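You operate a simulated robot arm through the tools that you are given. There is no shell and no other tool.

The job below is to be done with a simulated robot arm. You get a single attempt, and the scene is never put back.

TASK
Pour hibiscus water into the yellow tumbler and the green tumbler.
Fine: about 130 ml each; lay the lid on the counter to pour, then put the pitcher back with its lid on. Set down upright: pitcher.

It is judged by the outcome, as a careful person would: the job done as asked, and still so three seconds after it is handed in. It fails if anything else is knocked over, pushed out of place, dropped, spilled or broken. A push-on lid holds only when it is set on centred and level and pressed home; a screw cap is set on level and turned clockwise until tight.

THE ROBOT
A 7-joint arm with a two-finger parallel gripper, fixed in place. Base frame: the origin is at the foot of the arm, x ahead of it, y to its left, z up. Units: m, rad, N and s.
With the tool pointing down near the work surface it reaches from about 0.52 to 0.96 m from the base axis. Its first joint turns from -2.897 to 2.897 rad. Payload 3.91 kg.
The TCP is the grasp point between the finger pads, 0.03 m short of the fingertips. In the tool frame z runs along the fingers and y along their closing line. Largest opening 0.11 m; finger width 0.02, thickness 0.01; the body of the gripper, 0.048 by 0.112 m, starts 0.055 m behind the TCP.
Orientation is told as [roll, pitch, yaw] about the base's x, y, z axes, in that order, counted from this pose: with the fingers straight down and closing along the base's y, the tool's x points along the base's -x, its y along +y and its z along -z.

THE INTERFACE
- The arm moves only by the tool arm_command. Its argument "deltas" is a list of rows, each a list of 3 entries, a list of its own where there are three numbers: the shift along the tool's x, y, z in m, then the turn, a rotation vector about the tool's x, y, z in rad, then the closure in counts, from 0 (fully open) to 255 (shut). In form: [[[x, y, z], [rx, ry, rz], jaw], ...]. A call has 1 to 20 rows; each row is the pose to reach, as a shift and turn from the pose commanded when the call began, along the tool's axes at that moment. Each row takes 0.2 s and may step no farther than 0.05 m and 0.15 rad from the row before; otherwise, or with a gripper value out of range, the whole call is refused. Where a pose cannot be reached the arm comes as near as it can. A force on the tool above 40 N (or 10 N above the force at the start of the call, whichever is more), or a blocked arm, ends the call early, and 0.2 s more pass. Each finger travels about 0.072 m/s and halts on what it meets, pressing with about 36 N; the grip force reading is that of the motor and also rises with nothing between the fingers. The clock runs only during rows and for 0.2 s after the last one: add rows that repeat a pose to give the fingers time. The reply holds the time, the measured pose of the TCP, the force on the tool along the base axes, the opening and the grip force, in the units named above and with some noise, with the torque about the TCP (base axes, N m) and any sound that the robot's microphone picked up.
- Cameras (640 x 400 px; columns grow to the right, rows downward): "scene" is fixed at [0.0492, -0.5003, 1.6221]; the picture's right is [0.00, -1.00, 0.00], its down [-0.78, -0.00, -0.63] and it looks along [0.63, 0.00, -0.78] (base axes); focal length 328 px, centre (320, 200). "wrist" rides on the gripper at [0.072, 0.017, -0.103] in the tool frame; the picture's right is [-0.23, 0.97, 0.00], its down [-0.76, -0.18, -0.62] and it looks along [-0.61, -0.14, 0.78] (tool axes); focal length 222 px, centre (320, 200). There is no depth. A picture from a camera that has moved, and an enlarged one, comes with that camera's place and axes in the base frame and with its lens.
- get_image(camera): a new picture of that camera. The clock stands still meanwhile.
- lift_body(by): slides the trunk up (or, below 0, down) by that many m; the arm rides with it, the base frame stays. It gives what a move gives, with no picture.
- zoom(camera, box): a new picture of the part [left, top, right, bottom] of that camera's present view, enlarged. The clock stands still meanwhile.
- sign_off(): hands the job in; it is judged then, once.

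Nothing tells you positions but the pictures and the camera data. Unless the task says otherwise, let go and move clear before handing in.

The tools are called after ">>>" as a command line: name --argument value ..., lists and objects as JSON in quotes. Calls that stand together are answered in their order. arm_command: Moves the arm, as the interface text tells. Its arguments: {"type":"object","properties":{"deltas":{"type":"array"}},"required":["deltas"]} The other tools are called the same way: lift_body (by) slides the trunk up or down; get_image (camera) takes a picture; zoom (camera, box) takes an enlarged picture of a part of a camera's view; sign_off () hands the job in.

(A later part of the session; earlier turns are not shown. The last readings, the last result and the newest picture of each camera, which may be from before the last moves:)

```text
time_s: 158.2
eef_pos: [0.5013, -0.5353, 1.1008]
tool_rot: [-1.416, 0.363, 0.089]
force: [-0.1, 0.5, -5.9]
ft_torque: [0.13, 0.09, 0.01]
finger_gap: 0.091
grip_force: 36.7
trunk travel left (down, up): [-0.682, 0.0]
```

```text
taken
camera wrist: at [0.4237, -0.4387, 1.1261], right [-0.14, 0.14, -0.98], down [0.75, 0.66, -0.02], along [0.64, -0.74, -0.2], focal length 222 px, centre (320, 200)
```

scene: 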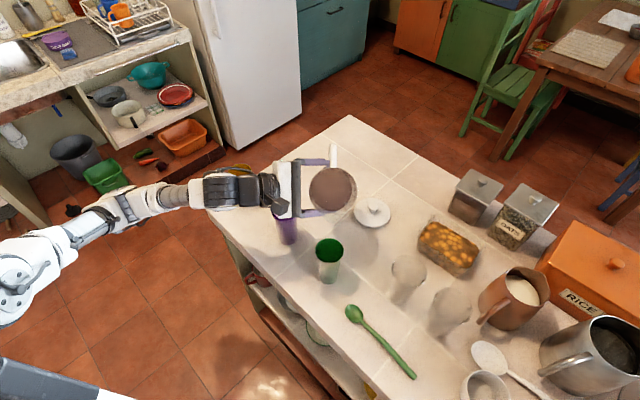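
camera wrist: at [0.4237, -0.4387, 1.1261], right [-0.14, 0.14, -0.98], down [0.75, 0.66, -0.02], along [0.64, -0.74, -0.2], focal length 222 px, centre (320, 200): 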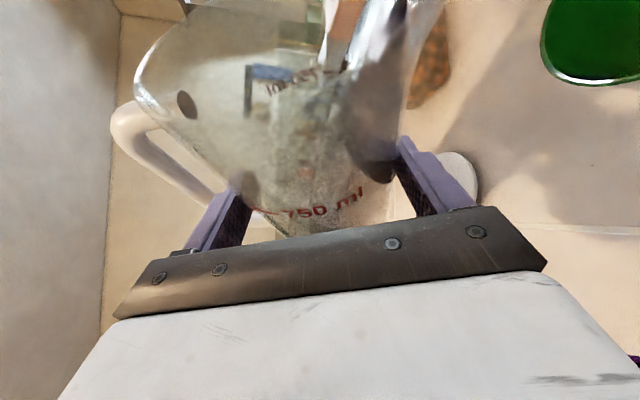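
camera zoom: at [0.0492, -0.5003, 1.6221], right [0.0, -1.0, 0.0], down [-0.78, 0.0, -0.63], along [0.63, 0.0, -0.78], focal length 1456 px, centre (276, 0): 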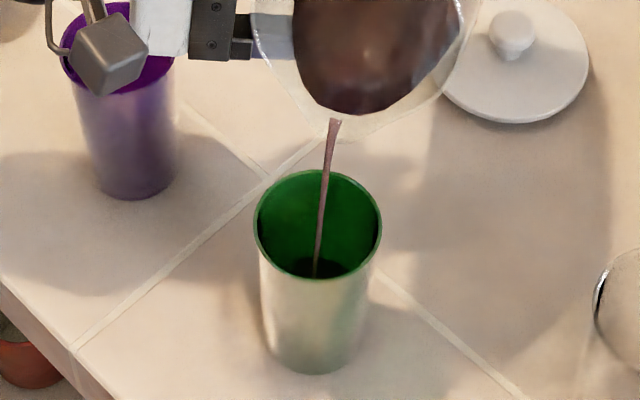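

>>> arm_command --deltas '[[[0, 0, 0], [0.0036, 0, 0.0093], 255], [[0, 0, 0], [0.0073, 0, 0.0186], 255], [[0, 0, 0], [0.0073, 0, 0.0186], 255], [[0, 0, 0], [0.0073, 0, 0.0186], 255], [[0, 0, 0], [0.0073, 0, 0.0186], 255], [[0, 0, 0], [0.0073, 0, 0.0186], 255], [[0, 0, 0], [0.0073, 0, 0.0186], 255]]'

>>> zoom --camera "scene" --box '[290, 200, 370, 290]'

```text
time_s: 159.8
eef_pos: [0.5013, -0.5351, 1.1001]
tool_rot: [-1.427, 0.344, 0.086]
force: [-0.9, 0.6, -5.5]
ft_torque: [0.11, 0.12, -0.03]
finger_gap: 0.091
grip_force: 35.8
trunk travel left (down, up): [-0.682, 0.0]
```

```text
4.44 times, centred on (330, 245) of scene
camera zoom: at [0.0492, -0.5003, 1.6221], right [0.0, -1.0, 0.0], down [-0.78, 0.0, -0.63], along [0.63, 0.0, -0.78], focal length 1456 px, centre (276, 0)
```

zoom: 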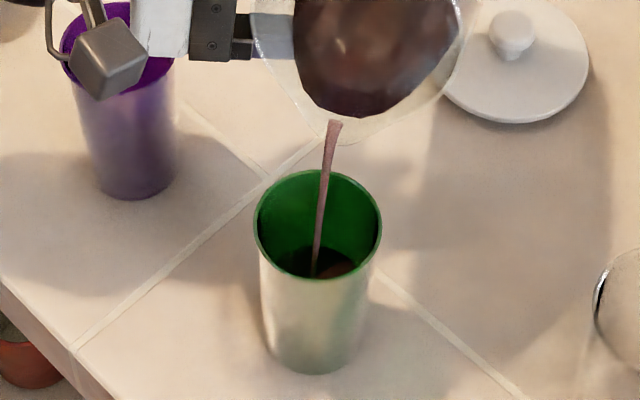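

>>> arm_command --deltas '[[[0, 0, 0], [0, 0, 0], 255], [[0, 0, 0], [0, 0, 0], 255], [[0, 0, 0], [0, 0, 0], 255], [[0, 0, 0], [0, 0, 0], 255], [[0, 0, 0], [0, 0, 0], 255]]'

>>> zoom --camera "scene" --box '[290, 200, 370, 290]'

```text
time_s: 161.0
eef_pos: [0.5013, -0.5359, 1.1004]
tool_rot: [-1.425, 0.345, 0.084]
force: [0.1, 0.4, -5.6]
ft_torque: [0.13, 0.07, -0.04]
finger_gap: 0.0908
grip_force: 35.7
trunk travel left (down, up): [-0.682, 0.0]
```

```text
4.44 times, centred on (330, 245) of scene
camera zoom: at [0.0492, -0.5003, 1.6221], right [0.0, -1.0, 0.0], down [-0.78, 0.0, -0.63], along [0.63, 0.0, -0.78], focal length 1456 px, centre (276, 0)
```

zoom: 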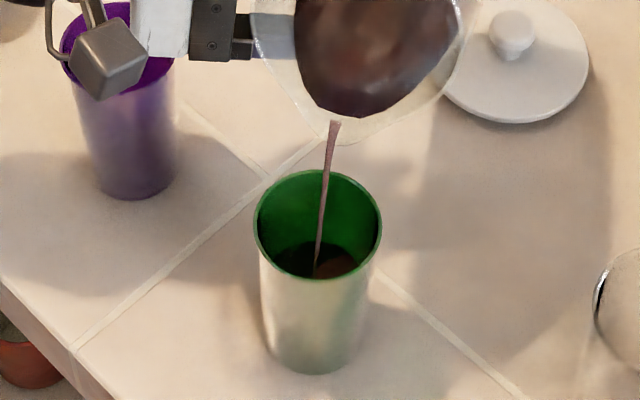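

>>> arm_command --deltas '[[[0, 0, 0], [0.0054, 0, 0.014], 255], [[0, 0, 0], [0.0109, 0, 0.028], 255], [[0, 0, 0], [0.0109, 0, 0.028], 255], [[0, 0, 0], [0.0109, 0, 0.028], 255], [[0, 0, 0], [0.0109, 0, 0.028], 255], [[0, 0, 0], [0.0109, 0, 0.028], 255]]'

>>> zoom --camera "scene" --box '[290, 200, 370, 290]'

```text
time_s: 162.4
eef_pos: [0.5017, -0.535, 1.0999]
tool_rot: [-1.438, 0.317, 0.08]
force: [-0.2, 0.3, -5.9]
ft_torque: [0.12, 0.06, 0.02]
finger_gap: 0.0909
grip_force: 36.4
trunk travel left (down, up): [-0.682, 0.0]
```

```text
4.44 times, centred on (330, 245) of scene
camera zoom: at [0.0492, -0.5003, 1.6221], right [0.0, -1.0, 0.0], down [-0.78, 0.0, -0.63], along [0.63, 0.0, -0.78], focal length 1456 px, centre (276, 0)
```

zoom: 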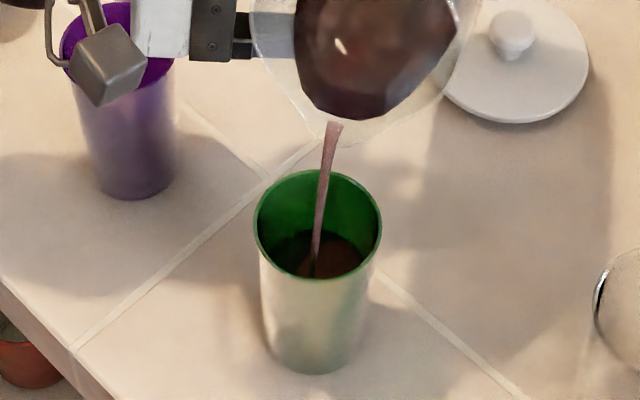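

>>> arm_command --deltas '[[[0, 0, 0], [0, 0, 0], 255], [[0, 0, 0], [0, 0, 0], 255], [[0, 0, 0], [0, 0, 0], 255], [[0, 0, 0], [0, 0, 0], 255], [[0, 0, 0], [-0.0508, 0, -0.1305], 255], [[0, 0, 0], [-0.1016, 0, -0.261], 255], [[0, 0, 0], [-0.1271, 0, -0.3262], 255], [[0, 0, 0], [-0.1271, 0, -0.3262], 255], [[0, 0, 0], [-0.1271, 0, -0.3262], 255]]'

>>> zoom --camera "scene" --box '[290, 200, 370, 290]'

>>> zoom --camera "wrist" --box '[480, 0, 640, 160]'

```text
time_s: 164.4
eef_pos: [0.501, -0.5346, 1.1008]
tool_rot: [-1.271, 0.635, 0.158]
force: [-0.4, -0.9, -5.7]
ft_torque: [0.12, 0.04, 0.02]
finger_gap: 0.0909
grip_force: 36.0
trunk travel left (down, up): [-0.682, 0.0]
```

```text
4.44 times, centred on (330, 245) of scene
camera zoom: at [0.0492, -0.5003, 1.6221], right [0.0, -1.0, 0.0], down [-0.78, 0.0, -0.63], along [0.63, 0.0, -0.78], focal length 1456 px, centre (276, 0)
```

zoom: 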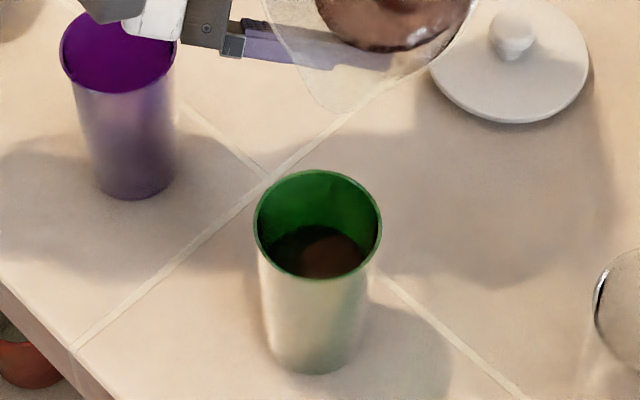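

```text
2.50 times, centred on (560, 80) of wrist
camera zoom: at [0.4349, -0.4424, 1.1558], right [-0.41, 0.22, -0.88], down [0.73, 0.67, -0.17], along [0.55, -0.71, -0.44], focal length 555 px, centre (-280, 500)
```

zoom: 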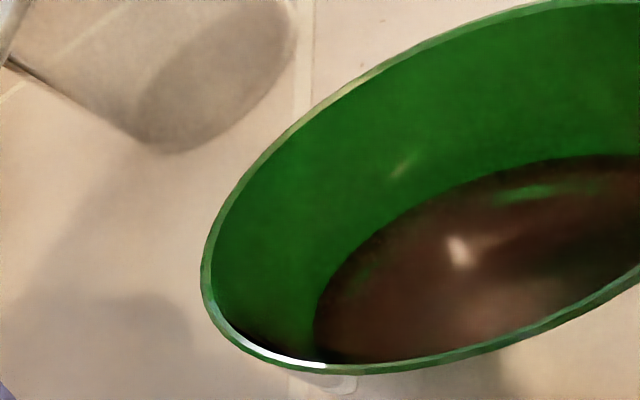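

Green is at about 115 ml. A short top-up of about 12 ml.

>>> arm_command --deltas '[[[0, 0, 0], [0.0436, 0, 0.1118], 255], [[0, 0, 0], [0.0871, 0, 0.2237], 255], [[0, 0, 0], [0.1234, 0, 0.3169], 255], [[0, 0, 0], [0.1271, 0, 0.3262], 255], [[0, 0, 0], [0.1271, 0, 0.3262], 255], [[0, 0, 0], [0.1271, 0, 0.3262], 255], [[0, 0, 0], [0.1271, 0, 0.3262], 255], [[0, 0, 0], [0.0762, 0, 0.1957], 255], [[0, 0, 0], [0.0254, 0, 0.0652], 255], [[0, 0, 0], [0, 0, 0], 255], [[0, 0, 0], [0, 0, 0], 255], [[0, 0, 0], [0, 0, 0], 255]]'

>>> zoom --camera "scene" --box '[290, 200, 370, 290]'

>>> zoom --camera "wrist" --box '[480, 0, 640, 160]'

```text
time_s: 167.0
eef_pos: [0.5017, -0.5363, 1.1005]
tool_rot: [-1.272, 0.634, 0.157]
force: [-0.4, -0.4, -5.4]
ft_torque: [0.1, 0.1, 0.01]
finger_gap: 0.0909
grip_force: 36.2
trunk travel left (down, up): [-0.682, 0.0]
```

```text
4.44 times, centred on (330, 245) of scene
camera zoom: at [0.0492, -0.5003, 1.6221], right [0.0, -1.0, 0.0], down [-0.78, 0.0, -0.63], along [0.63, 0.0, -0.78], focal length 1456 px, centre (276, 0)
```

zoom: 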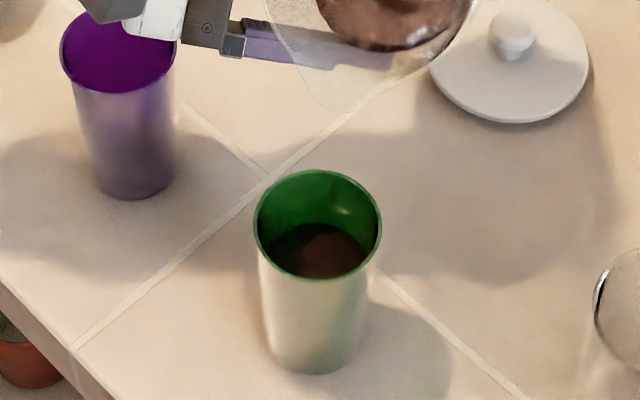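

```text
2.50 times, centred on (560, 80) of wrist
camera zoom: at [0.435, -0.4426, 1.1558], right [-0.41, 0.22, -0.88], down [0.73, 0.67, -0.17], along [0.55, -0.71, -0.44], focal length 555 px, centre (-280, 500)
```

zoom: 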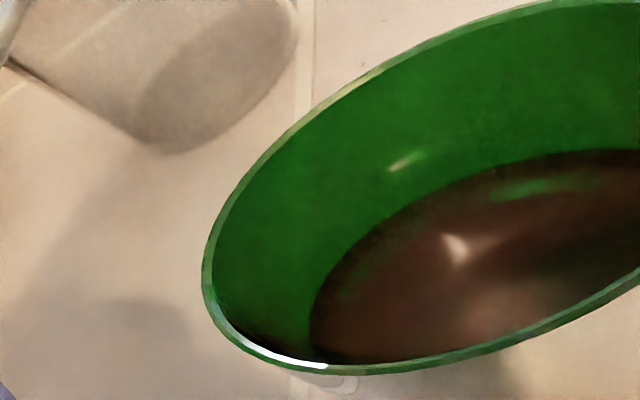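

>>> arm_command --deltas '[[[0, 0, 0], [0.0436, 0, 0.1118], 255], [[0, 0, 0], [0.0871, 0, 0.2237], 255], [[0, 0, 0], [0.1271, 0, 0.3262], 255], [[0, 0, 0], [0.1343, 0, 0.3448], 255], [[0, 0, 0], [0.1343, 0, 0.3448], 255], [[0, 0, 0], [0.1343, 0, 0.3448], 255], [[0, 0, 0], [0.1343, 0, 0.3448], 255], [[0, 0, 0], [0.0835, 0, 0.2143], 255], [[0, 0, 0], [0.0327, 0, 0.0838], 255], [[0, 0, 0], [0, 0, 0], 255], [[0, 0, 0], [0, 0, 0], 255], [[0, 0, 0], [0, 0, 0], 255]]'

>>> zoom --camera "scene" --box '[290, 200, 370, 290]'

>>> zoom --camera "wrist" --box '[480, 0, 640, 160]'

```text
time_s: 169.6
eef_pos: [0.5008, -0.5361, 1.1003]
tool_rot: [-1.273, 0.636, 0.16]
force: [0.5, -0.5, -5.6]
ft_torque: [0.11, 0.08, 0.0]
finger_gap: 0.0909
grip_force: 36.1
trunk travel left (down, up): [-0.682, 0.0]
```

```text
4.44 times, centred on (330, 245) of scene
camera zoom: at [0.0492, -0.5003, 1.6221], right [0.0, -1.0, 0.0], down [-0.78, 0.0, -0.63], along [0.63, 0.0, -0.78], focal length 1456 px, centre (276, 0)
```

zoom: 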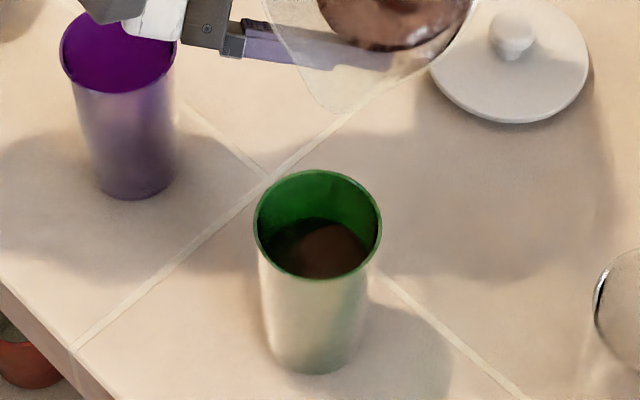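

```text
2.50 times, centred on (560, 80) of wrist
camera zoom: at [0.4348, -0.4425, 1.1557], right [-0.41, 0.22, -0.88], down [0.73, 0.67, -0.17], along [0.55, -0.71, -0.44], focal length 555 px, centre (-280, 500)
```

zoom: 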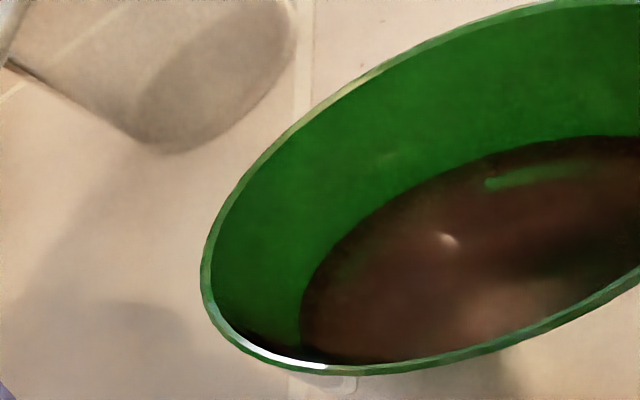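

Both cameras put green at about 130 ml. I'll set the pitcher upright, rise, and carry it back to its spot with yaw back to 0.

>>> arm_command --deltas '[[[0, 0, 0], [-0.0436, 0, -0.1118], 255], [[0, 0, 0], [-0.0908, 0, -0.233], 255], [[0, 0, 0], [-0.1416, 0, -0.3635], 255], [[0, 0, 0], [-0.1924, 0, -0.494], 255], [[0, 0, 0], [-0.2432, 0, -0.6244], 255], [[0, 0, 0], [-0.294, 0, -0.7549], 255], [[0, 0, 0], [-0.3158, 0, -0.8108], 255], [[0, 0, 0], [-0.3158, 0, -0.8108], 255]]'

>>> arm_command --deltas '[[[0.0093, 0, -0.0036], [0, 0, 0], 255], [[0.028, 0, -0.0109], [0, 0, 0], 255], [[0.0466, 0, -0.0181], [0, 0, 0], 255], [[0.0653, 0, -0.0254], [0, 0, 0], 255], [[0.0746, 0, -0.029], [0, 0, 0], 255], [[0.0746, 0, -0.029], [0, 0, 0], 255]]'

>>> zoom --camera "wrist" --box '[200, 60, 440, 240]'

>>> get_image --camera "scene"

```text
time_s: 171.4
eef_pos: [0.5003, -0.5354, 1.0994]
tool_rot: [-0.018, 1.194, 1.241]
force: [0.7, -0.1, -5.0]
ft_torque: [0.12, 0.04, -0.01]
finger_gap: 0.091
grip_force: 36.2
trunk travel left (down, up): [-0.682, 0.0]
```

```text
time_s: 172.8
eef_pos: [0.5008, -0.5348, 1.18]
tool_rot: [-0.022, 1.193, 1.238]
force: [-0.4, -0.1, -5.4]
ft_torque: [0.1, 0.01, 0.03]
finger_gap: 0.0908
grip_force: 36.0
trunk travel left (down, up): [-0.682, 0.0]
```

```text
2.22 times, centred on (320, 150) of wrist
camera zoom: at [0.5046, -0.4651, 1.2867], right [-0.9, 0.38, -0.22], down [0.44, 0.76, -0.48], along [-0.01, -0.53, -0.85], focal length 494 px, centre (320, 311)
```

zoom: 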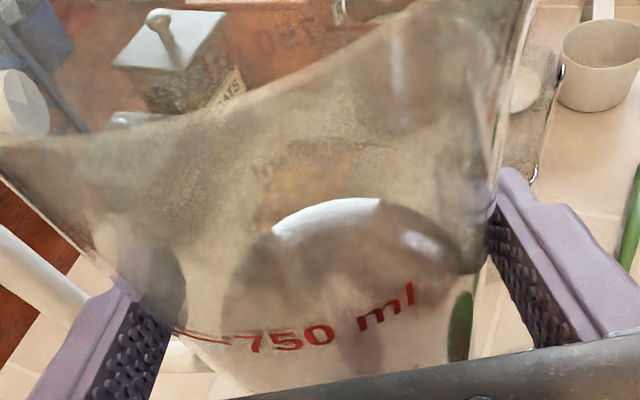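

```text
taken
```

scene: 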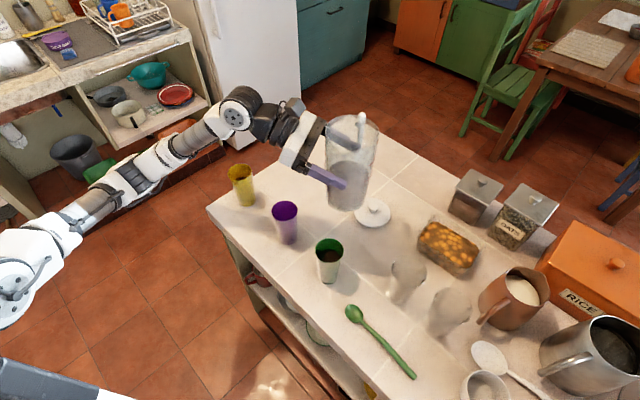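

The pitcher's own level drops match: about 125–128 ml to each. I'll carry it back toward its place, then yaw to 0.

>>> arm_command --deltas '[[[-0.0022, -0.0115, -0.0056], [0, 0, 0], 255], [[-0.0076, -0.0404, -0.0195], [0, 0, 0], 255], [[-0.013, -0.0693, -0.0333], [0, 0, 0], 255], [[-0.0184, -0.0981, -0.0472], [0, 0, 0], 255], [[-0.0238, -0.127, -0.0611], [0, 0, 0], 255], [[-0.0287, -0.1529, -0.0736], [0, 0, 0], 255], [[-0.0303, -0.1616, -0.0778], [0, 0, 0], 255], [[-0.0303, -0.1616, -0.0778], [0, 0, 0], 255]]'

>>> arm_command --deltas '[[[0, 0, 0], [0.0466, 0, -0.0182], 255], [[0, 0, 0], [0.1398, 0, -0.0545], 255], [[0, 0, 0], [0.2516, 0, -0.098], 255], [[0, 0, 0], [0.3635, 0, -0.1416], 255], [[0, 0, 0], [0.4753, 0, -0.1851], 255], [[0, 0, 0], [0.5872, 0, -0.2287], 255], [[0, 0, 0], [0.699, 0, -0.2723], 255], [[0, 0, 0], [0.8108, 0, -0.3158], 255], [[0, 0, 0], [0.9227, 0, -0.3594], 255], [[0, 0, 0], [1.0345, 0, -0.4029], 255], [[0, 0, 0], [1.1464, 0, -0.4465], 255], [[0, 0, 0], [1.2582, 0, -0.4901], 255], [[0, 0, 0], [1.37, 0, -0.5336], 255], [[0, 0, 0], [1.4819, 0, -0.5772], 255], [[0, 0, 0], [1.5937, 0, -0.6207], 255], [[0, 0, 0], [1.7056, 0, -0.6643], 255], [[0, 0, 0], [1.771, 0, -0.69], 255], [[0, 0, 0], [1.771, 0, -0.69], 255]]'

>>> get_image --camera "scene"

>>> get_image --camera "wrist"

```text
time_s: 174.6
eef_pos: [0.6806, -0.5062, 1.1815]
tool_rot: [-0.023, 1.194, 1.238]
force: [0.8, -0.1, -5.0]
ft_torque: [0.11, 0.02, -0.02]
finger_gap: 0.091
grip_force: 36.0
trunk travel left (down, up): [-0.682, 0.0]
```

```text
time_s: 178.4
eef_pos: [0.6801, -0.5049, 1.1819]
tool_rot: [-0.005, 1.21, -3.126]
force: [0.2, -0.8, -4.7]
ft_torque: [-0.07, 0.09, -0.01]
finger_gap: 0.0912
grip_force: 36.6
trunk travel left (down, up): [-0.682, 0.0]
```

```text
taken
```

scene: 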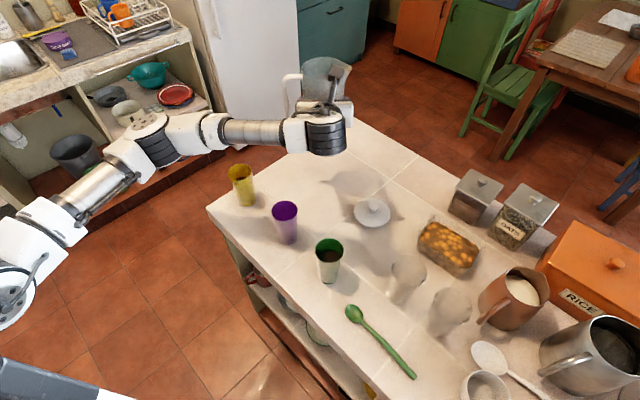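

```text
taken
camera wrist: at [0.6089, -0.5257, 1.2876], right [-0.06, -0.97, -0.21], down [-0.86, 0.16, -0.49], along [0.51, 0.15, -0.84], focal length 222 px, centre (320, 200)
```

wrist: 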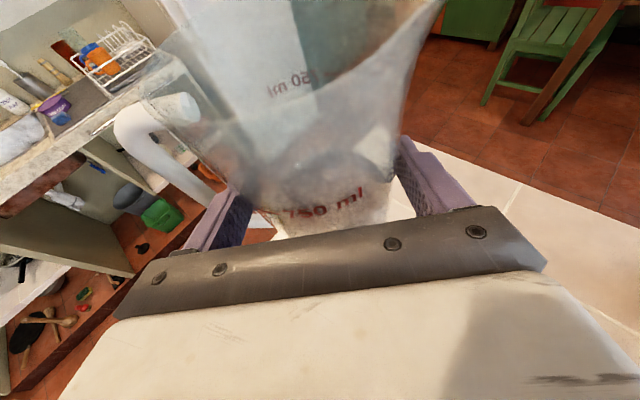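

>>> arm_command --deltas '[[[0.0046, 0.0011, 0.0117], [-0.006, -0.003, 0.0023], 255], [[0.0091, 0.0023, 0.0234], [-0.012, -0.007, 0.0046], 255], [[0.0137, 0.0034, 0.0351], [-0.0177, -0.01, 0.0069], 255], [[0.0137, 0.0034, 0.0351], [-0.0177, -0.01, 0.0069], 255]]'

>>> arm_command --deltas '[[[0, 0, 0], [0, 0, 0], 255]]'

>>> arm_command --deltas '[[[0, 0, 0], [0, 0, 0], 255]]'

```text
time_s: 179.4
eef_pos: [0.718, -0.5073, 1.1823]
tool_rot: [-0.006, 1.198, 3.134]
force: [0.2, -0.2, -4.5]
ft_torque: [-0.03, 0.12, 0.01]
finger_gap: 0.0908
grip_force: 36.2
trunk travel left (down, up): [-0.682, 0.0]
```

```text
time_s: 179.8
eef_pos: [0.7177, -0.5081, 1.1821]
tool_rot: [-0.004, 1.2, 3.135]
force: [0.1, -0.8, -5.1]
ft_torque: [-0.06, 0.11, -0.01]
finger_gap: 0.091
grip_force: 36.0
trunk travel left (down, up): [-0.682, 0.0]
```

```text
time_s: 180.2
eef_pos: [0.7183, -0.5075, 1.182]
tool_rot: [-0.007, 1.198, 3.135]
force: [0.6, -0.7, -5.7]
ft_torque: [-0.04, 0.08, 0.02]
finger_gap: 0.091
grip_force: 36.0
trunk travel left (down, up): [-0.682, 0.0]
```

Aligned with the original pick pose. I'll lower the pitcher.

>>> arm_command --deltas '[[[-0.0093, 0, 0.0036], [0, 0, 0], 255], [[-0.0326, 0, 0.0127], [0, 0, 0], 255], [[-0.056, 0, 0.0218], [0, 0, 0], 255], [[-0.0793, 0, 0.0309], [0, 0, 0], 255], [[-0.1026, 0, 0.0399], [0, 0, 0], 255], [[-0.1259, 0, 0.049], [0, 0, 0], 255], [[-0.1445, 0, 0.0563], [0, 0, 0], 255], [[-0.1584, 0, 0.0617], [0, 0, 0], 255], [[-0.1612, 0, 0.0628], [0, 0, 0], 255], [[-0.1612, 0, 0.0628], [0, 0, 0], 255]]'

>>> arm_command --deltas '[[[-0.0019, 0, 0.0007], [0, 0, 0], 255], [[-0.0028, 0, 0.0011], [0, 0, 0], 255], [[-0.0028, 0, 0.0011], [0, 0, 0], 255]]'

>>> zoom --camera "scene" --box '[270, 90, 390, 200]'

```text
time_s: 182.4
eef_pos: [0.7167, -0.5085, 1.0092]
tool_rot: [-0.003, 1.2, 3.136]
force: [-0.7, 0.1, -5.3]
ft_torque: [-0.07, 0.14, 0.0]
finger_gap: 0.0908
grip_force: 36.0
trunk travel left (down, up): [-0.682, 0.0]
```

```text
time_s: 183.2
eef_pos: [0.7164, -0.5096, 1.0057]
tool_rot: [-0.005, 1.199, 3.134]
force: [0.0, -0.2, -5.7]
ft_torque: [-0.08, 0.09, 0.01]
finger_gap: 0.091
grip_force: 35.7
trunk travel left (down, up): [-0.682, 0.0]
```

```text
3.64 times, centred on (330, 145) of scene
camera zoom: at [0.0492, -0.5003, 1.6221], right [0.0, -1.0, 0.0], down [-0.78, 0.0, -0.63], along [0.63, 0.0, -0.78], focal length 1191 px, centre (284, 400)
```

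zoom: 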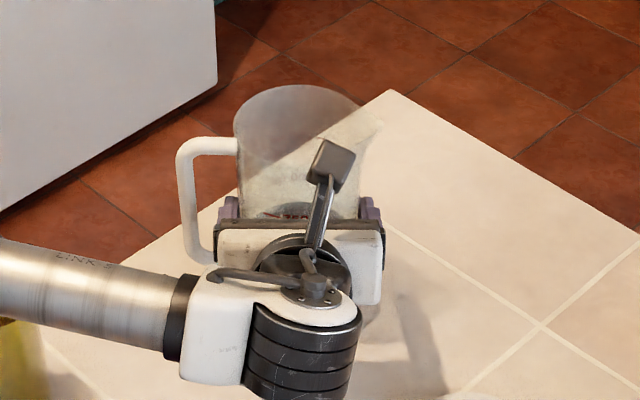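

>>> arm_command --deltas '[[[-0.0019, 0, 0.0007], [0, 0, 0], 255], [[-0.0019, 0, 0.0007], [0, 0, 0], 255]]'

>>> arm_command --deltas '[[[-0.0014, 0, 0.0005], [0, 0, 0], 255], [[-0.0014, 0, 0.0005], [0, 0, 0], 255]]'

>>> arm_command --deltas '[[[-0.0009, 0, 0.0004], [0, 0, 0], 255], [[-0.0009, 0, 0.0004], [0, 0, 0], 255]]'

```text
time_s: 183.8
eef_pos: [0.7171, -0.5082, 1.0037]
tool_rot: [-0.003, 1.198, 3.136]
force: [0.3, 0.7, -2.9]
ft_torque: [0.02, 0.01, 0.02]
finger_gap: 0.0909
grip_force: 36.0
trunk travel left (down, up): [-0.682, 0.0]
```

```text
time_s: 184.4
eef_pos: [0.7167, -0.5075, 1.0046]
tool_rot: [-0.002, 1.2, 3.137]
force: [1.6, 0.2, 4.3]
ft_torque: [0.25, -0.35, -0.05]
finger_gap: 0.091
grip_force: 35.6
trunk travel left (down, up): [-0.682, 0.0]
```

```text
time_s: 185.0
eef_pos: [0.7186, -0.5082, 1.0047]
tool_rot: [0.002, 1.203, 3.142]
force: [3.1, -2.0, 12.1]
ft_torque: [0.33, -0.71, -0.19]
finger_gap: 0.0909
grip_force: 36.8
trunk travel left (down, up): [-0.682, 0.0]
```

The pitcher is on the counter. I'll relax the downward press and open the fingers gently.

>>> arm_command --deltas '[[[0.0019, 0, -0.0007], [0, 0, 0], 255], [[0.0019, 0, -0.0007], [0, 0, 0], 255]]'

>>> arm_command --deltas '[[[0, 0, 0], [0, 0, 0], 40], [[0, 0, 0], [0, 0, 0], 30], [[0, 0, 0], [0, 0, 0], 15], [[0, 0, 0], [0, 0, 0], 0], [[0, 0, 0], [0, 0, 0], 0], [[0, 0, 0], [0, 0, 0], 0]]'

>>> get_image --camera "wrist"

>>> zoom --camera "scene" --box '[270, 90, 390, 200]'

```text
time_s: 185.6
eef_pos: [0.7178, -0.5084, 1.0049]
tool_rot: [-0.004, 1.199, 3.137]
force: [3.8, -2.0, 8.3]
ft_torque: [0.17, -0.76, -0.22]
finger_gap: 0.0911
grip_force: 36.0
trunk travel left (down, up): [-0.682, 0.0]
```

```text
time_s: 187.0
eef_pos: [0.7177, -0.508, 1.0044]
tool_rot: [-0.003, 1.199, 3.137]
force: [-0.1, -0.6, 0.4]
ft_torque: [0.01, -0.01, 0.01]
finger_gap: 0.1102
grip_force: 0.1
trunk travel left (down, up): [-0.682, 0.0]
```

```text
taken
camera wrist: at [0.6467, -0.5268, 1.1107], right [-0.08, -0.97, -0.21], down [-0.86, 0.18, -0.48], along [0.51, 0.14, -0.85], focal length 222 px, centre (320, 200)
```

wrist: 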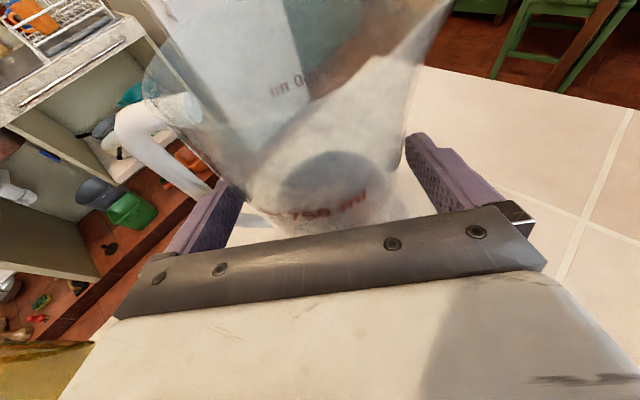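

```text
3.64 times, centred on (330, 145) of scene
camera zoom: at [0.0492, -0.5003, 1.6221], right [0.0, -1.0, 0.0], down [-0.78, 0.0, -0.63], along [0.63, 0.0, -0.78], focal length 1191 px, centre (284, 400)
```

zoom: 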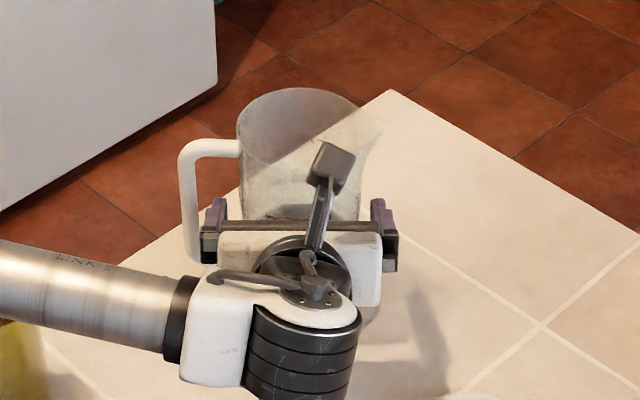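

Released and upright. I'll centre slightly and retreat straight back.

>>> arm_command --deltas '[[[0, 0.003, 0], [0, 0, 0], 0], [[0, 0.003, -0.02], [0, 0, 0], 0], [[0, 0.003, -0.05], [0, 0, 0], 0], [[0, 0.003, -0.08], [0, 0, 0], 0], [[0, 0.003, -0.11], [0, 0, 0], 0], [[0, 0.003, -0.11], [0, 0, 0], 0]]'

>>> get_image --camera "wrist"

>>> get_image --camera "scene"

```text
time_s: 188.4
eef_pos: [0.6157, -0.5108, 1.0455]
tool_rot: [-0.004, 1.198, 3.138]
force: [-0.4, 0.8, -1.2]
ft_torque: [-0.02, 0.01, -0.03]
finger_gap: 0.11
grip_force: 0.0
trunk travel left (down, up): [-0.682, 0.0]
```

```text
taken
camera wrist: at [0.5444, -0.5292, 1.1505], right [-0.08, -0.97, -0.21], down [-0.86, 0.18, -0.48], along [0.51, 0.14, -0.85], focal length 222 px, centre (320, 200)
```

wrist: 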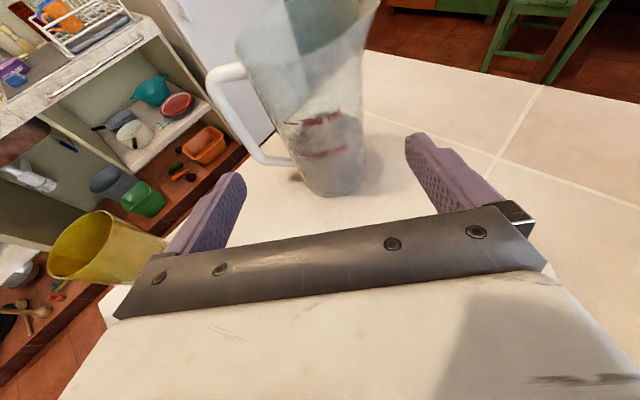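

```text
taken
```

scene: 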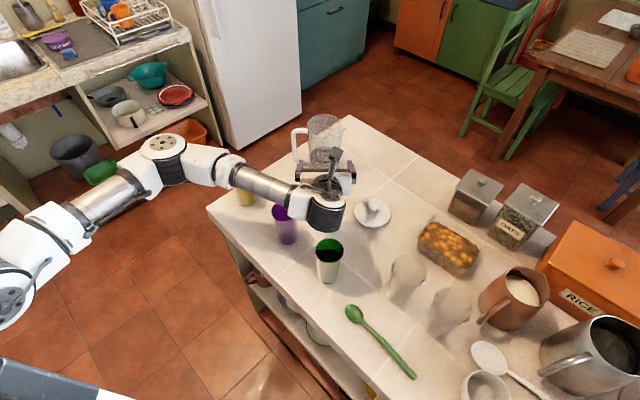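

The pitcher stands in place. I'll raise clear, bring the tool near vertical for lid handling, and check the pitcher's position against the original.

>>> arm_command --deltas '[[[0.034, 0, -0.024], [0, 0, 0], 0], [[0.067, 0, -0.048], [0, 0, 0], 0], [[0.101, 0, -0.071], [0, 0, 0], 0], [[0.134, 0, -0.095], [0, 0, 0], 0], [[0.168, 0, -0.119], [0, 0, 0], 0], [[0.168, 0, -0.119], [0, 0, 0], 0]]'

>>> arm_command --deltas '[[[0, 0, 0], [0, -0.12, 0], 0], [[0, 0, 0], [0, -0.24, 0], 0], [[0, 0, 0], [0, -0.36, 0], 0], [[0, 0, 0], [0, -0.48, 0], 0], [[0, 0, 0], [0, -0.6, 0], 0], [[0, 0, 0], [0, -0.72, 0], 0], [[0, 0, 0], [0, -0.84, 0], 0], [[0, 0, 0], [0, -0.95, 0], 0], [[0, 0, 0], [0, -0.95, 0], 0]]'

>>> get_image --camera "scene"

>>> get_image --camera "wrist"

```text
time_s: 189.8
eef_pos: [0.5653, -0.5108, 1.244]
tool_rot: [-0.006, 1.199, 3.137]
force: [-0.8, 0.1, 0.6]
ft_torque: [0.06, -0.02, 0.02]
finger_gap: 0.1101
grip_force: 0.2
trunk travel left (down, up): [-0.682, 0.0]
```

```text
time_s: 191.8
eef_pos: [0.5642, -0.5113, 1.2427]
tool_rot: [-0.002, 0.247, 3.142]
force: [-0.6, 0.0, -0.4]
ft_torque: [0.02, 0.0, 0.02]
finger_gap: 0.1102
grip_force: 0.0
trunk travel left (down, up): [-0.682, 0.0]
```

```text
taken
```

scene: 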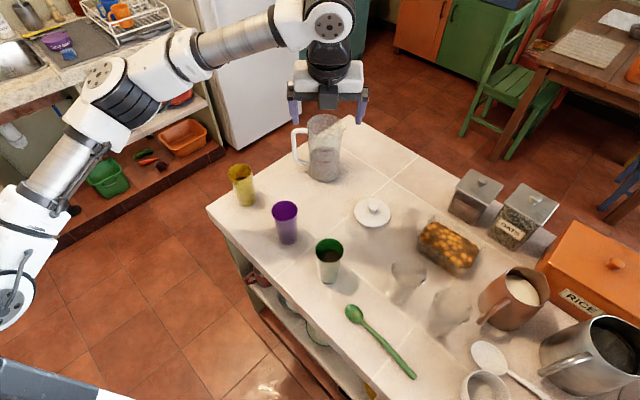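

```text
taken
camera wrist: at [0.6089, -0.5297, 1.3632], right [-0.22, -0.97, -0.06], down [-0.89, 0.18, 0.42], along [-0.4, 0.14, -0.91], focal length 222 px, centre (320, 200)
```

wrist: 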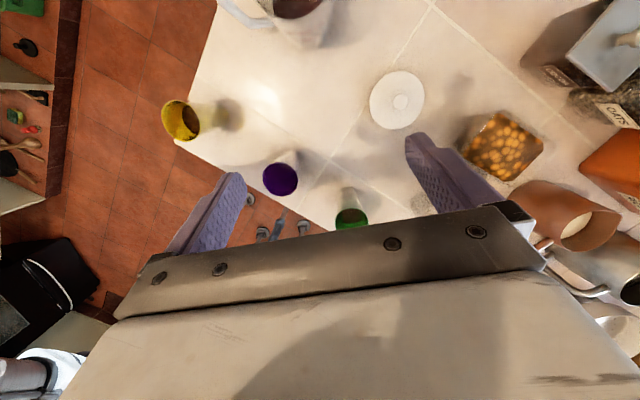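

>>> zoom --camera "scene" --box '[280, 100, 370, 190]'

>>> zoom --camera "scene" --box '[340, 185, 410, 245]'

>>> zoom --camera "wrist" --box '[340, 50, 460, 150]'

```text
4.44 times, centred on (325, 145) of scene
camera zoom: at [0.0492, -0.5003, 1.6221], right [0.0, -1.0, 0.0], down [-0.78, 0.0, -0.63], along [0.63, 0.0, -0.78], focal length 1456 px, centre (298, 444)
```

zoom: 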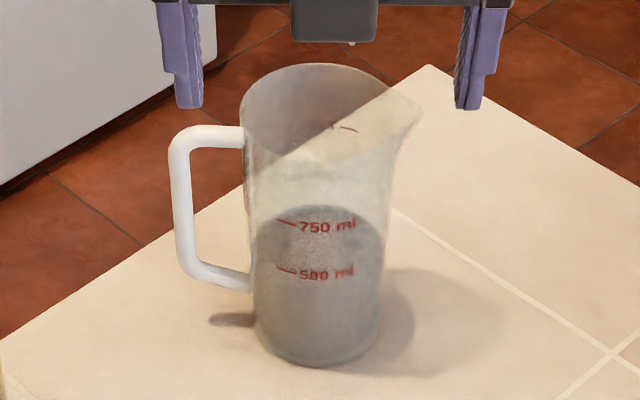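

```text
6.67 times, centred on (375, 215) of scene
camera zoom: at [0.0492, -0.5003, 1.6221], right [0.0, -1.0, 0.0], down [-0.78, 0.0, -0.63], along [0.63, 0.0, -0.78], focal length 2184 px, centre (-47, 100)
```

zoom: 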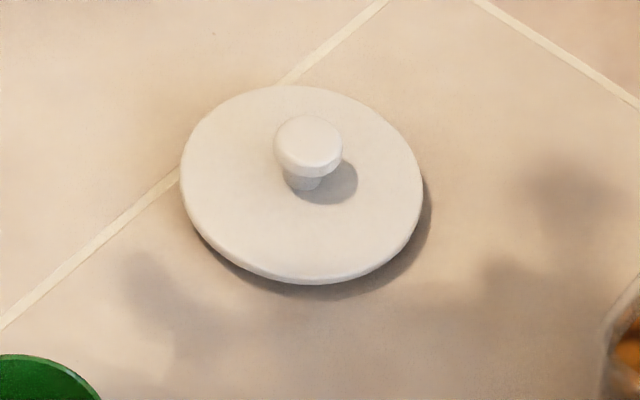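

```text
4.00 times, centred on (400, 100) of wrist
camera zoom: at [0.6089, -0.5297, 1.3632], right [-0.22, -0.97, -0.06], down [-0.89, 0.18, 0.42], along [-0.4, 0.14, -0.91], focal length 888 px, centre (0, 600)
```

zoom: 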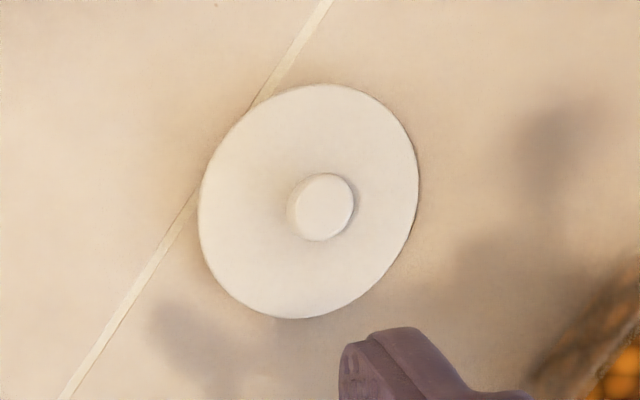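

The pitcher is back within about 1 mm of its original place. The lid slid a little when I released it and is now at about (0.577,-0.640). I'll move above it with the fingers half-closed.

>>> arm_command --deltas '[[[-0.0064, 0.021, 0.031], [-0.025, 0, 0.098], 40], [[-0.0127, 0.042, 0.0621], [-0.05, 0, 0.196], 80], [[-0.0191, 0.063, 0.0932], [-0.075, 0, 0.294], 120], [[-0.0255, 0.084, 0.1242], [-0.1, 0, 0.392], 120], [[-0.0318, 0.105, 0.1553], [-0.125, 0, 0.49], 120], [[-0.0382, 0.126, 0.1863], [-0.15, 0, 0.588], 120], [[-0.0382, 0.126, 0.1863], [-0.15, 0, 0.588], 120]]'

>>> get_image --camera "wrist"

>>> zoom --camera "scene" --box '[320, 130, 430, 250]'

```text
time_s: 193.4
eef_pos: [0.5738, -0.6373, 1.0521]
tool_rot: [0.001, 0.25, 2.532]
force: [-0.6, -0.6, -0.1]
ft_torque: [0.01, -0.02, 0.0]
finger_gap: 0.0584
grip_force: 0.0
trunk travel left (down, up): [-0.682, 0.0]
```

```text
taken
camera wrist: at [0.6001, -0.6779, 1.1725], right [-0.74, -0.67, -0.06], down [-0.63, 0.66, 0.42], along [-0.24, 0.34, -0.91], focal length 222 px, centre (320, 200)
```

wrist: 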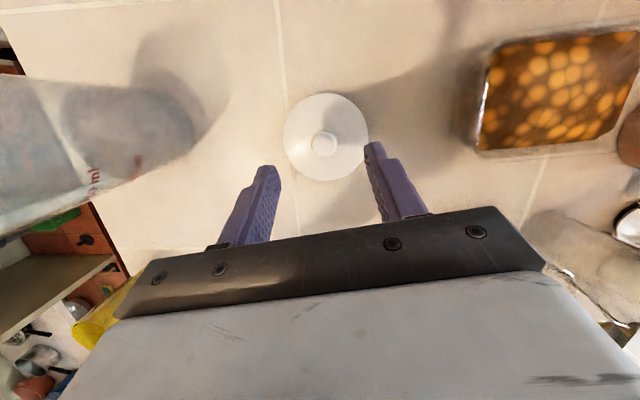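

```text
3.33 times, centred on (375, 190) of scene
camera zoom: at [0.0492, -0.5003, 1.6221], right [0.0, -1.0, 0.0], down [-0.78, 0.0, -0.63], along [0.63, 0.0, -0.78], focal length 1092 px, centre (137, 233)
```

zoom: 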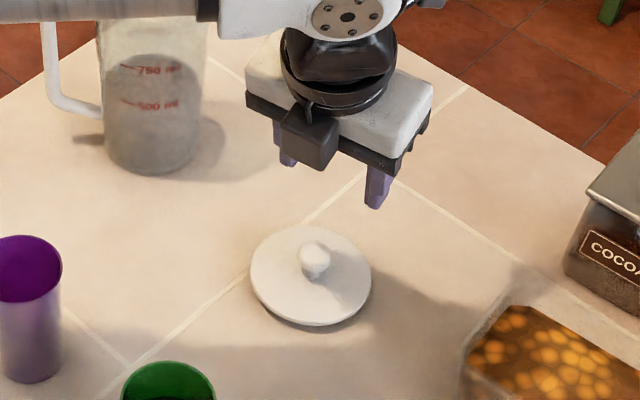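

>>> arm_command --deltas '[[[-0.0074, 0, 0.0291], [0, 0, 0], 120], [[-0.0148, 0, 0.0581], [0, 0, 0], 120], [[-0.0203, 0, 0.0795], [0, 0, 0], 120], [[-0.0242, 0, 0.095], [0, 0, 0], 120], [[-0.0242, 0, 0.095], [0, 0, 0], 120]]'

>>> get_image --camera "wrist"

>>> zoom --camera "scene" --box '[320, 130, 430, 250]'

```text
time_s: 194.6
eef_pos: [0.5732, -0.6363, 0.9558]
tool_rot: [-0.004, 0.251, 2.532]
force: [0.0, -0.4, 0.8]
ft_torque: [-0.02, 0.03, 0.0]
finger_gap: 0.0581
grip_force: 0.2
trunk travel left (down, up): [-0.682, 0.0]
```

```text
taken
camera wrist: at [0.5995, -0.6776, 1.0748], right [-0.74, -0.67, -0.06], down [-0.63, 0.66, 0.42], along [-0.24, 0.34, -0.91], focal length 222 px, centre (320, 200)
```

wrist: 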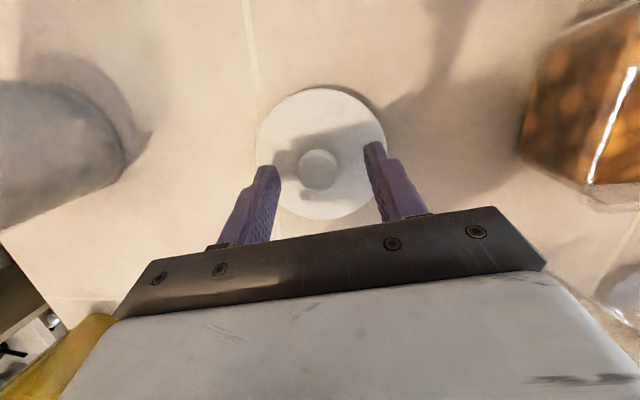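

```text
3.33 times, centred on (375, 190) of scene
camera zoom: at [0.0492, -0.5003, 1.6221], right [0.0, -1.0, 0.0], down [-0.78, 0.0, -0.63], along [0.63, 0.0, -0.78], focal length 1092 px, centre (137, 233)
```

zoom: 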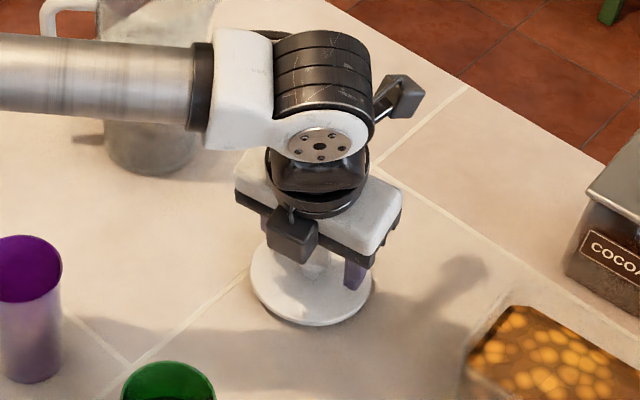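

>>> arm_command --deltas '[[[-0.0007, 0, 0.0029], [0, 0, 0], 120], [[-0.001, 0, 0.0039], [0, 0, 0], 120], [[-0.001, 0, 0.0039], [0, 0, 0], 120]]'

>>> arm_command --deltas '[[[-0.0005, 0, 0.0019], [0, 0, 0], 120], [[-0.0005, 0, 0.0019], [0, 0, 0], 120]]'

>>> arm_command --deltas '[[[-0.0005, 0, 0.0019], [0, 0, 0], 120], [[-0.0005, 0, 0.0019], [0, 0, 0], 120]]'

```text
time_s: 195.4
eef_pos: [0.5733, -0.6364, 0.9513]
tool_rot: [-0.003, 0.247, 2.533]
force: [0.4, 0.2, 1.0]
ft_torque: [0.01, -0.01, 0.02]
finger_gap: 0.0581
grip_force: 0.1
trunk travel left (down, up): [-0.682, 0.0]
```

```text
time_s: 196.0
eef_pos: [0.5734, -0.6353, 0.9495]
tool_rot: [-0.003, 0.247, 2.532]
force: [0.2, -0.7, -0.2]
ft_torque: [0.01, 0.01, -0.05]
finger_gap: 0.0581
grip_force: 0.1
trunk travel left (down, up): [-0.682, 0.0]
```

```text
time_s: 196.6
eef_pos: [0.574, -0.6364, 0.9477]
tool_rot: [-0.002, 0.248, 2.533]
force: [-0.2, -0.1, 0.1]
ft_torque: [0.02, -0.01, 0.01]
finger_gap: 0.0581
grip_force: 0.0
trunk travel left (down, up): [-0.682, 0.0]
```

>>> arm_command --deltas '[[[-0.0004, 0, 0.0015], [0, 0, 0], 120], [[-0.0004, 0, 0.0015], [0, 0, 0], 120]]'

>>> zoom --camera "wrist" --box '[230, 40, 420, 230]'

```text
time_s: 197.2
eef_pos: [0.5729, -0.6374, 0.9462]
tool_rot: [0.0, 0.249, 2.535]
force: [1.1, -0.4, 4.4]
ft_torque: [0.02, 0.02, 0.02]
finger_gap: 0.0579
grip_force: 0.3
trunk travel left (down, up): [-0.682, 0.0]
```

```text
2.11 times, centred on (325, 135) of wrist
camera zoom: at [0.5999, -0.6776, 1.0666], right [-0.74, -0.67, -0.06], down [-0.63, 0.66, 0.42], along [-0.24, 0.34, -0.91], focal length 468 px, centre (310, 337)
```

zoom: 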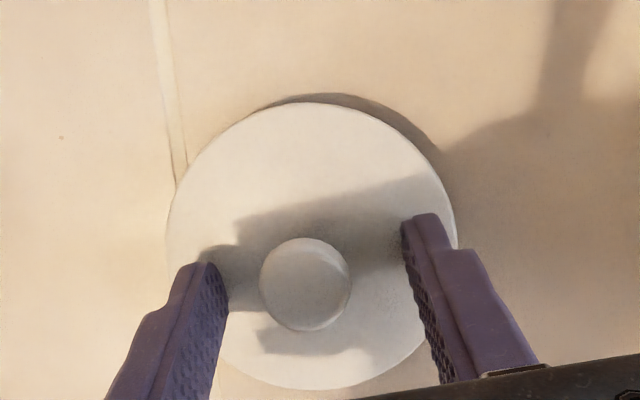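

Contact confirmed at 0.9466. I'll back off about 1.5 mm, nudge 2 mm outward to centre, and close on the knob.

>>> arm_command --deltas '[[[0.0022, 0, -0.0019], [0, 0, 0], 120], [[0.0022, 0, -0.0019], [0, 0, 0], 180], [[0.0022, 0, -0.0019], [0, 0, 0], 230], [[0.0022, 0, -0.0019], [0, 0, 0], 255], [[0.0022, 0, -0.0019], [0, 0, 0], 255], [[0.0022, 0, -0.0019], [0, 0, 0], 255]]'

>>> zoom --camera "wrist" --box '[230, 40, 420, 230]'

```text
time_s: 198.6
eef_pos: [0.5752, -0.6374, 0.9495]
tool_rot: [-0.003, 0.249, 2.533]
force: [-0.4, -0.6, 0.1]
ft_torque: [0.0, 0.0, 0.0]
finger_gap: 0.0257
grip_force: 36.2
trunk travel left (down, up): [-0.682, 0.0]
```

```text
2.11 times, centred on (325, 135) of wrist
camera zoom: at [0.6014, -0.6786, 1.0679], right [-0.74, -0.67, -0.06], down [-0.63, 0.65, 0.42], along [-0.24, 0.34, -0.91], focal length 468 px, centre (310, 337)
```

zoom: 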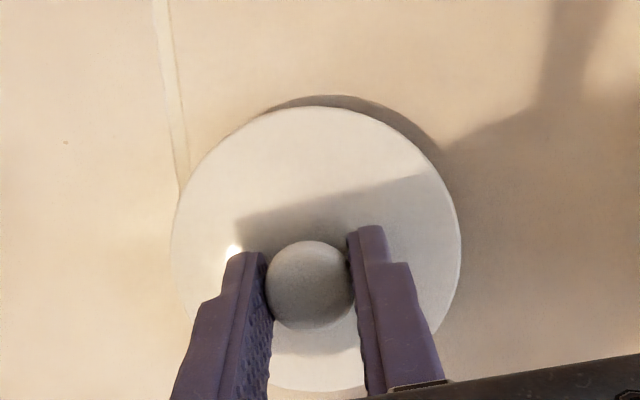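

The lid is gripped. I'll lift it smoothly.

>>> arm_command --deltas '[[[0.001, 0, -0.0039], [0, 0, 0], 255], [[0.002, 0, -0.0078], [0, 0, 0], 255], [[0.0035, 0, -0.0136], [0, 0, 0], 255], [[0.0054, 0, -0.0213], [0, 0, 0], 255], [[0.0086, 0, -0.0339], [0, 0, 0], 255], [[0.0124, 0, -0.0485], [0, 0, 0], 255], [[0.0173, 0, -0.0678], [0, 0, 0], 255], [[0.0222, 0, -0.0872], [0, 0, 0], 255], [[0.0272, 0, -0.1066], [0, 0, 0], 255], [[0.0321, 0, -0.126], [0, 0, 0], 255], [[0.0371, 0, -0.1454], [0, 0, 0], 255], [[0.042, 0, -0.1647], [0, 0, 0], 255], [[0.047, 0, -0.1841], [0, 0, 0], 255], [[0.0519, 0, -0.2035], [0, 0, 0], 255], [[0.0553, 0, -0.2171], [0, 0, 0], 255], [[0.0553, 0, -0.2171], [0, 0, 0], 255]]'

>>> get_image --camera "wrist"

>>> get_image --camera "scene"

```text
time_s: 202.0
eef_pos: [0.5749, -0.6374, 1.1724]
tool_rot: [0.001, 0.249, 2.532]
force: [0.2, 0.7, -0.4]
ft_torque: [0.02, -0.05, -0.02]
finger_gap: 0.0257
grip_force: 35.9
trunk travel left (down, up): [-0.682, 0.0]
```

```text
taken
camera wrist: at [0.6017, -0.6788, 1.2917], right [-0.74, -0.67, -0.06], down [-0.63, 0.66, 0.42], along [-0.24, 0.34, -0.91], focal length 222 px, centre (320, 200)
```

wrist: 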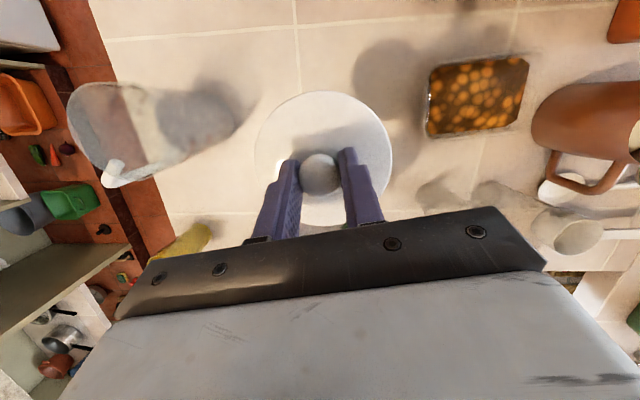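

```text
taken
```

scene: 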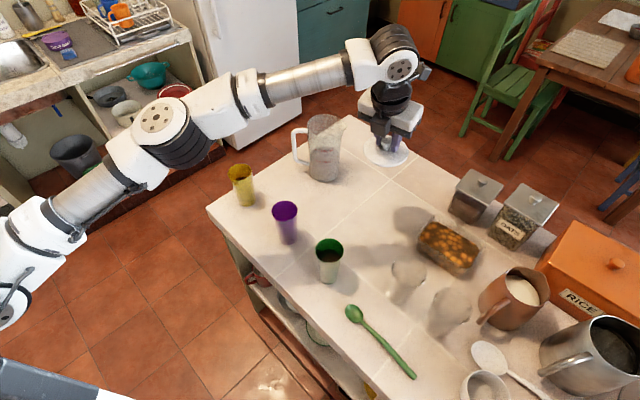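

>>> arm_command --deltas '[[[0.0029, -0.0118, 0.0007], [0, 0, 0], 255], [[0.0086, -0.0353, 0.0022], [0, 0, 0], 255], [[0.0143, -0.0589, 0.0037], [0, 0, 0], 255], [[0.0201, -0.0824, 0.0051], [0, 0, 0], 255], [[0.0258, -0.106, 0.0066], [0, 0, 0], 255], [[0.0315, -0.1295, 0.0081], [0, 0, 0], 255], [[0.0373, -0.153, 0.0095], [0, 0, 0], 255], [[0.043, -0.1766, 0.011], [0, 0, 0], 255], [[0.0468, -0.1923, 0.0119], [0, 0, 0], 255], [[0.0478, -0.1962, 0.0122], [0, 0, 0], 255], [[0.0478, -0.1962, 0.0122], [0, 0, 0], 255]]'

>>> get_image --camera "wrist"

>>> zoom --camera "scene" --box '[270, 60, 390, 190]'

```text
time_s: 204.4
eef_pos: [0.7288, -0.505, 1.1732]
tool_rot: [-0.003, 0.247, 2.533]
force: [0.1, -0.1, 0.7]
ft_torque: [-0.01, 0.01, -0.02]
finger_gap: 0.0255
grip_force: 36.2
trunk travel left (down, up): [-0.682, 0.0]
```

```text
taken
camera wrist: at [0.7542, -0.546, 1.2924], right [-0.74, -0.67, -0.06], down [-0.63, 0.65, 0.42], along [-0.24, 0.34, -0.91], focal length 222 px, centre (320, 200)
```

wrist: 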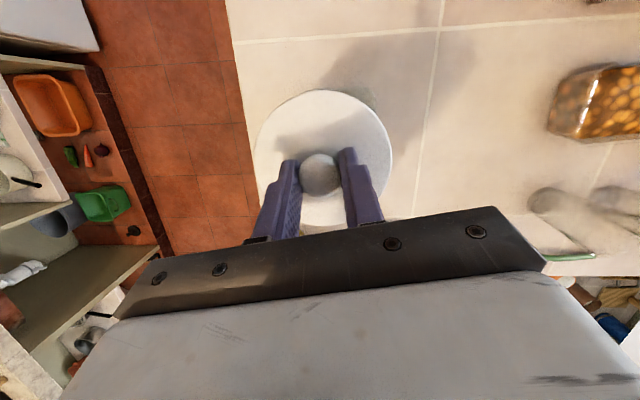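

```text
3.08 times, centred on (330, 125) of scene
camera zoom: at [0.0492, -0.5003, 1.6221], right [0.0, -1.0, 0.0], down [-0.78, 0.0, -0.63], along [0.63, 0.0, -0.78], focal length 1008 px, centre (289, 431)
```

zoom: 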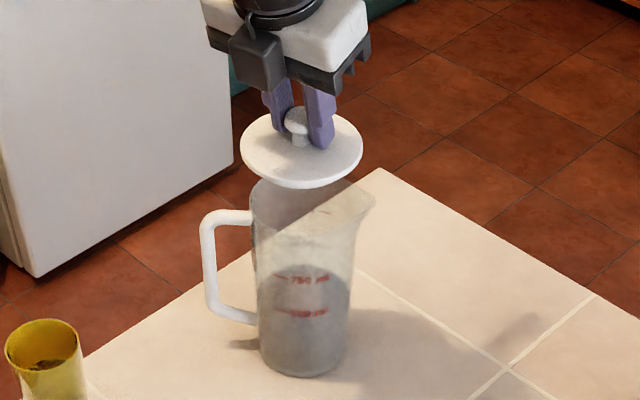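

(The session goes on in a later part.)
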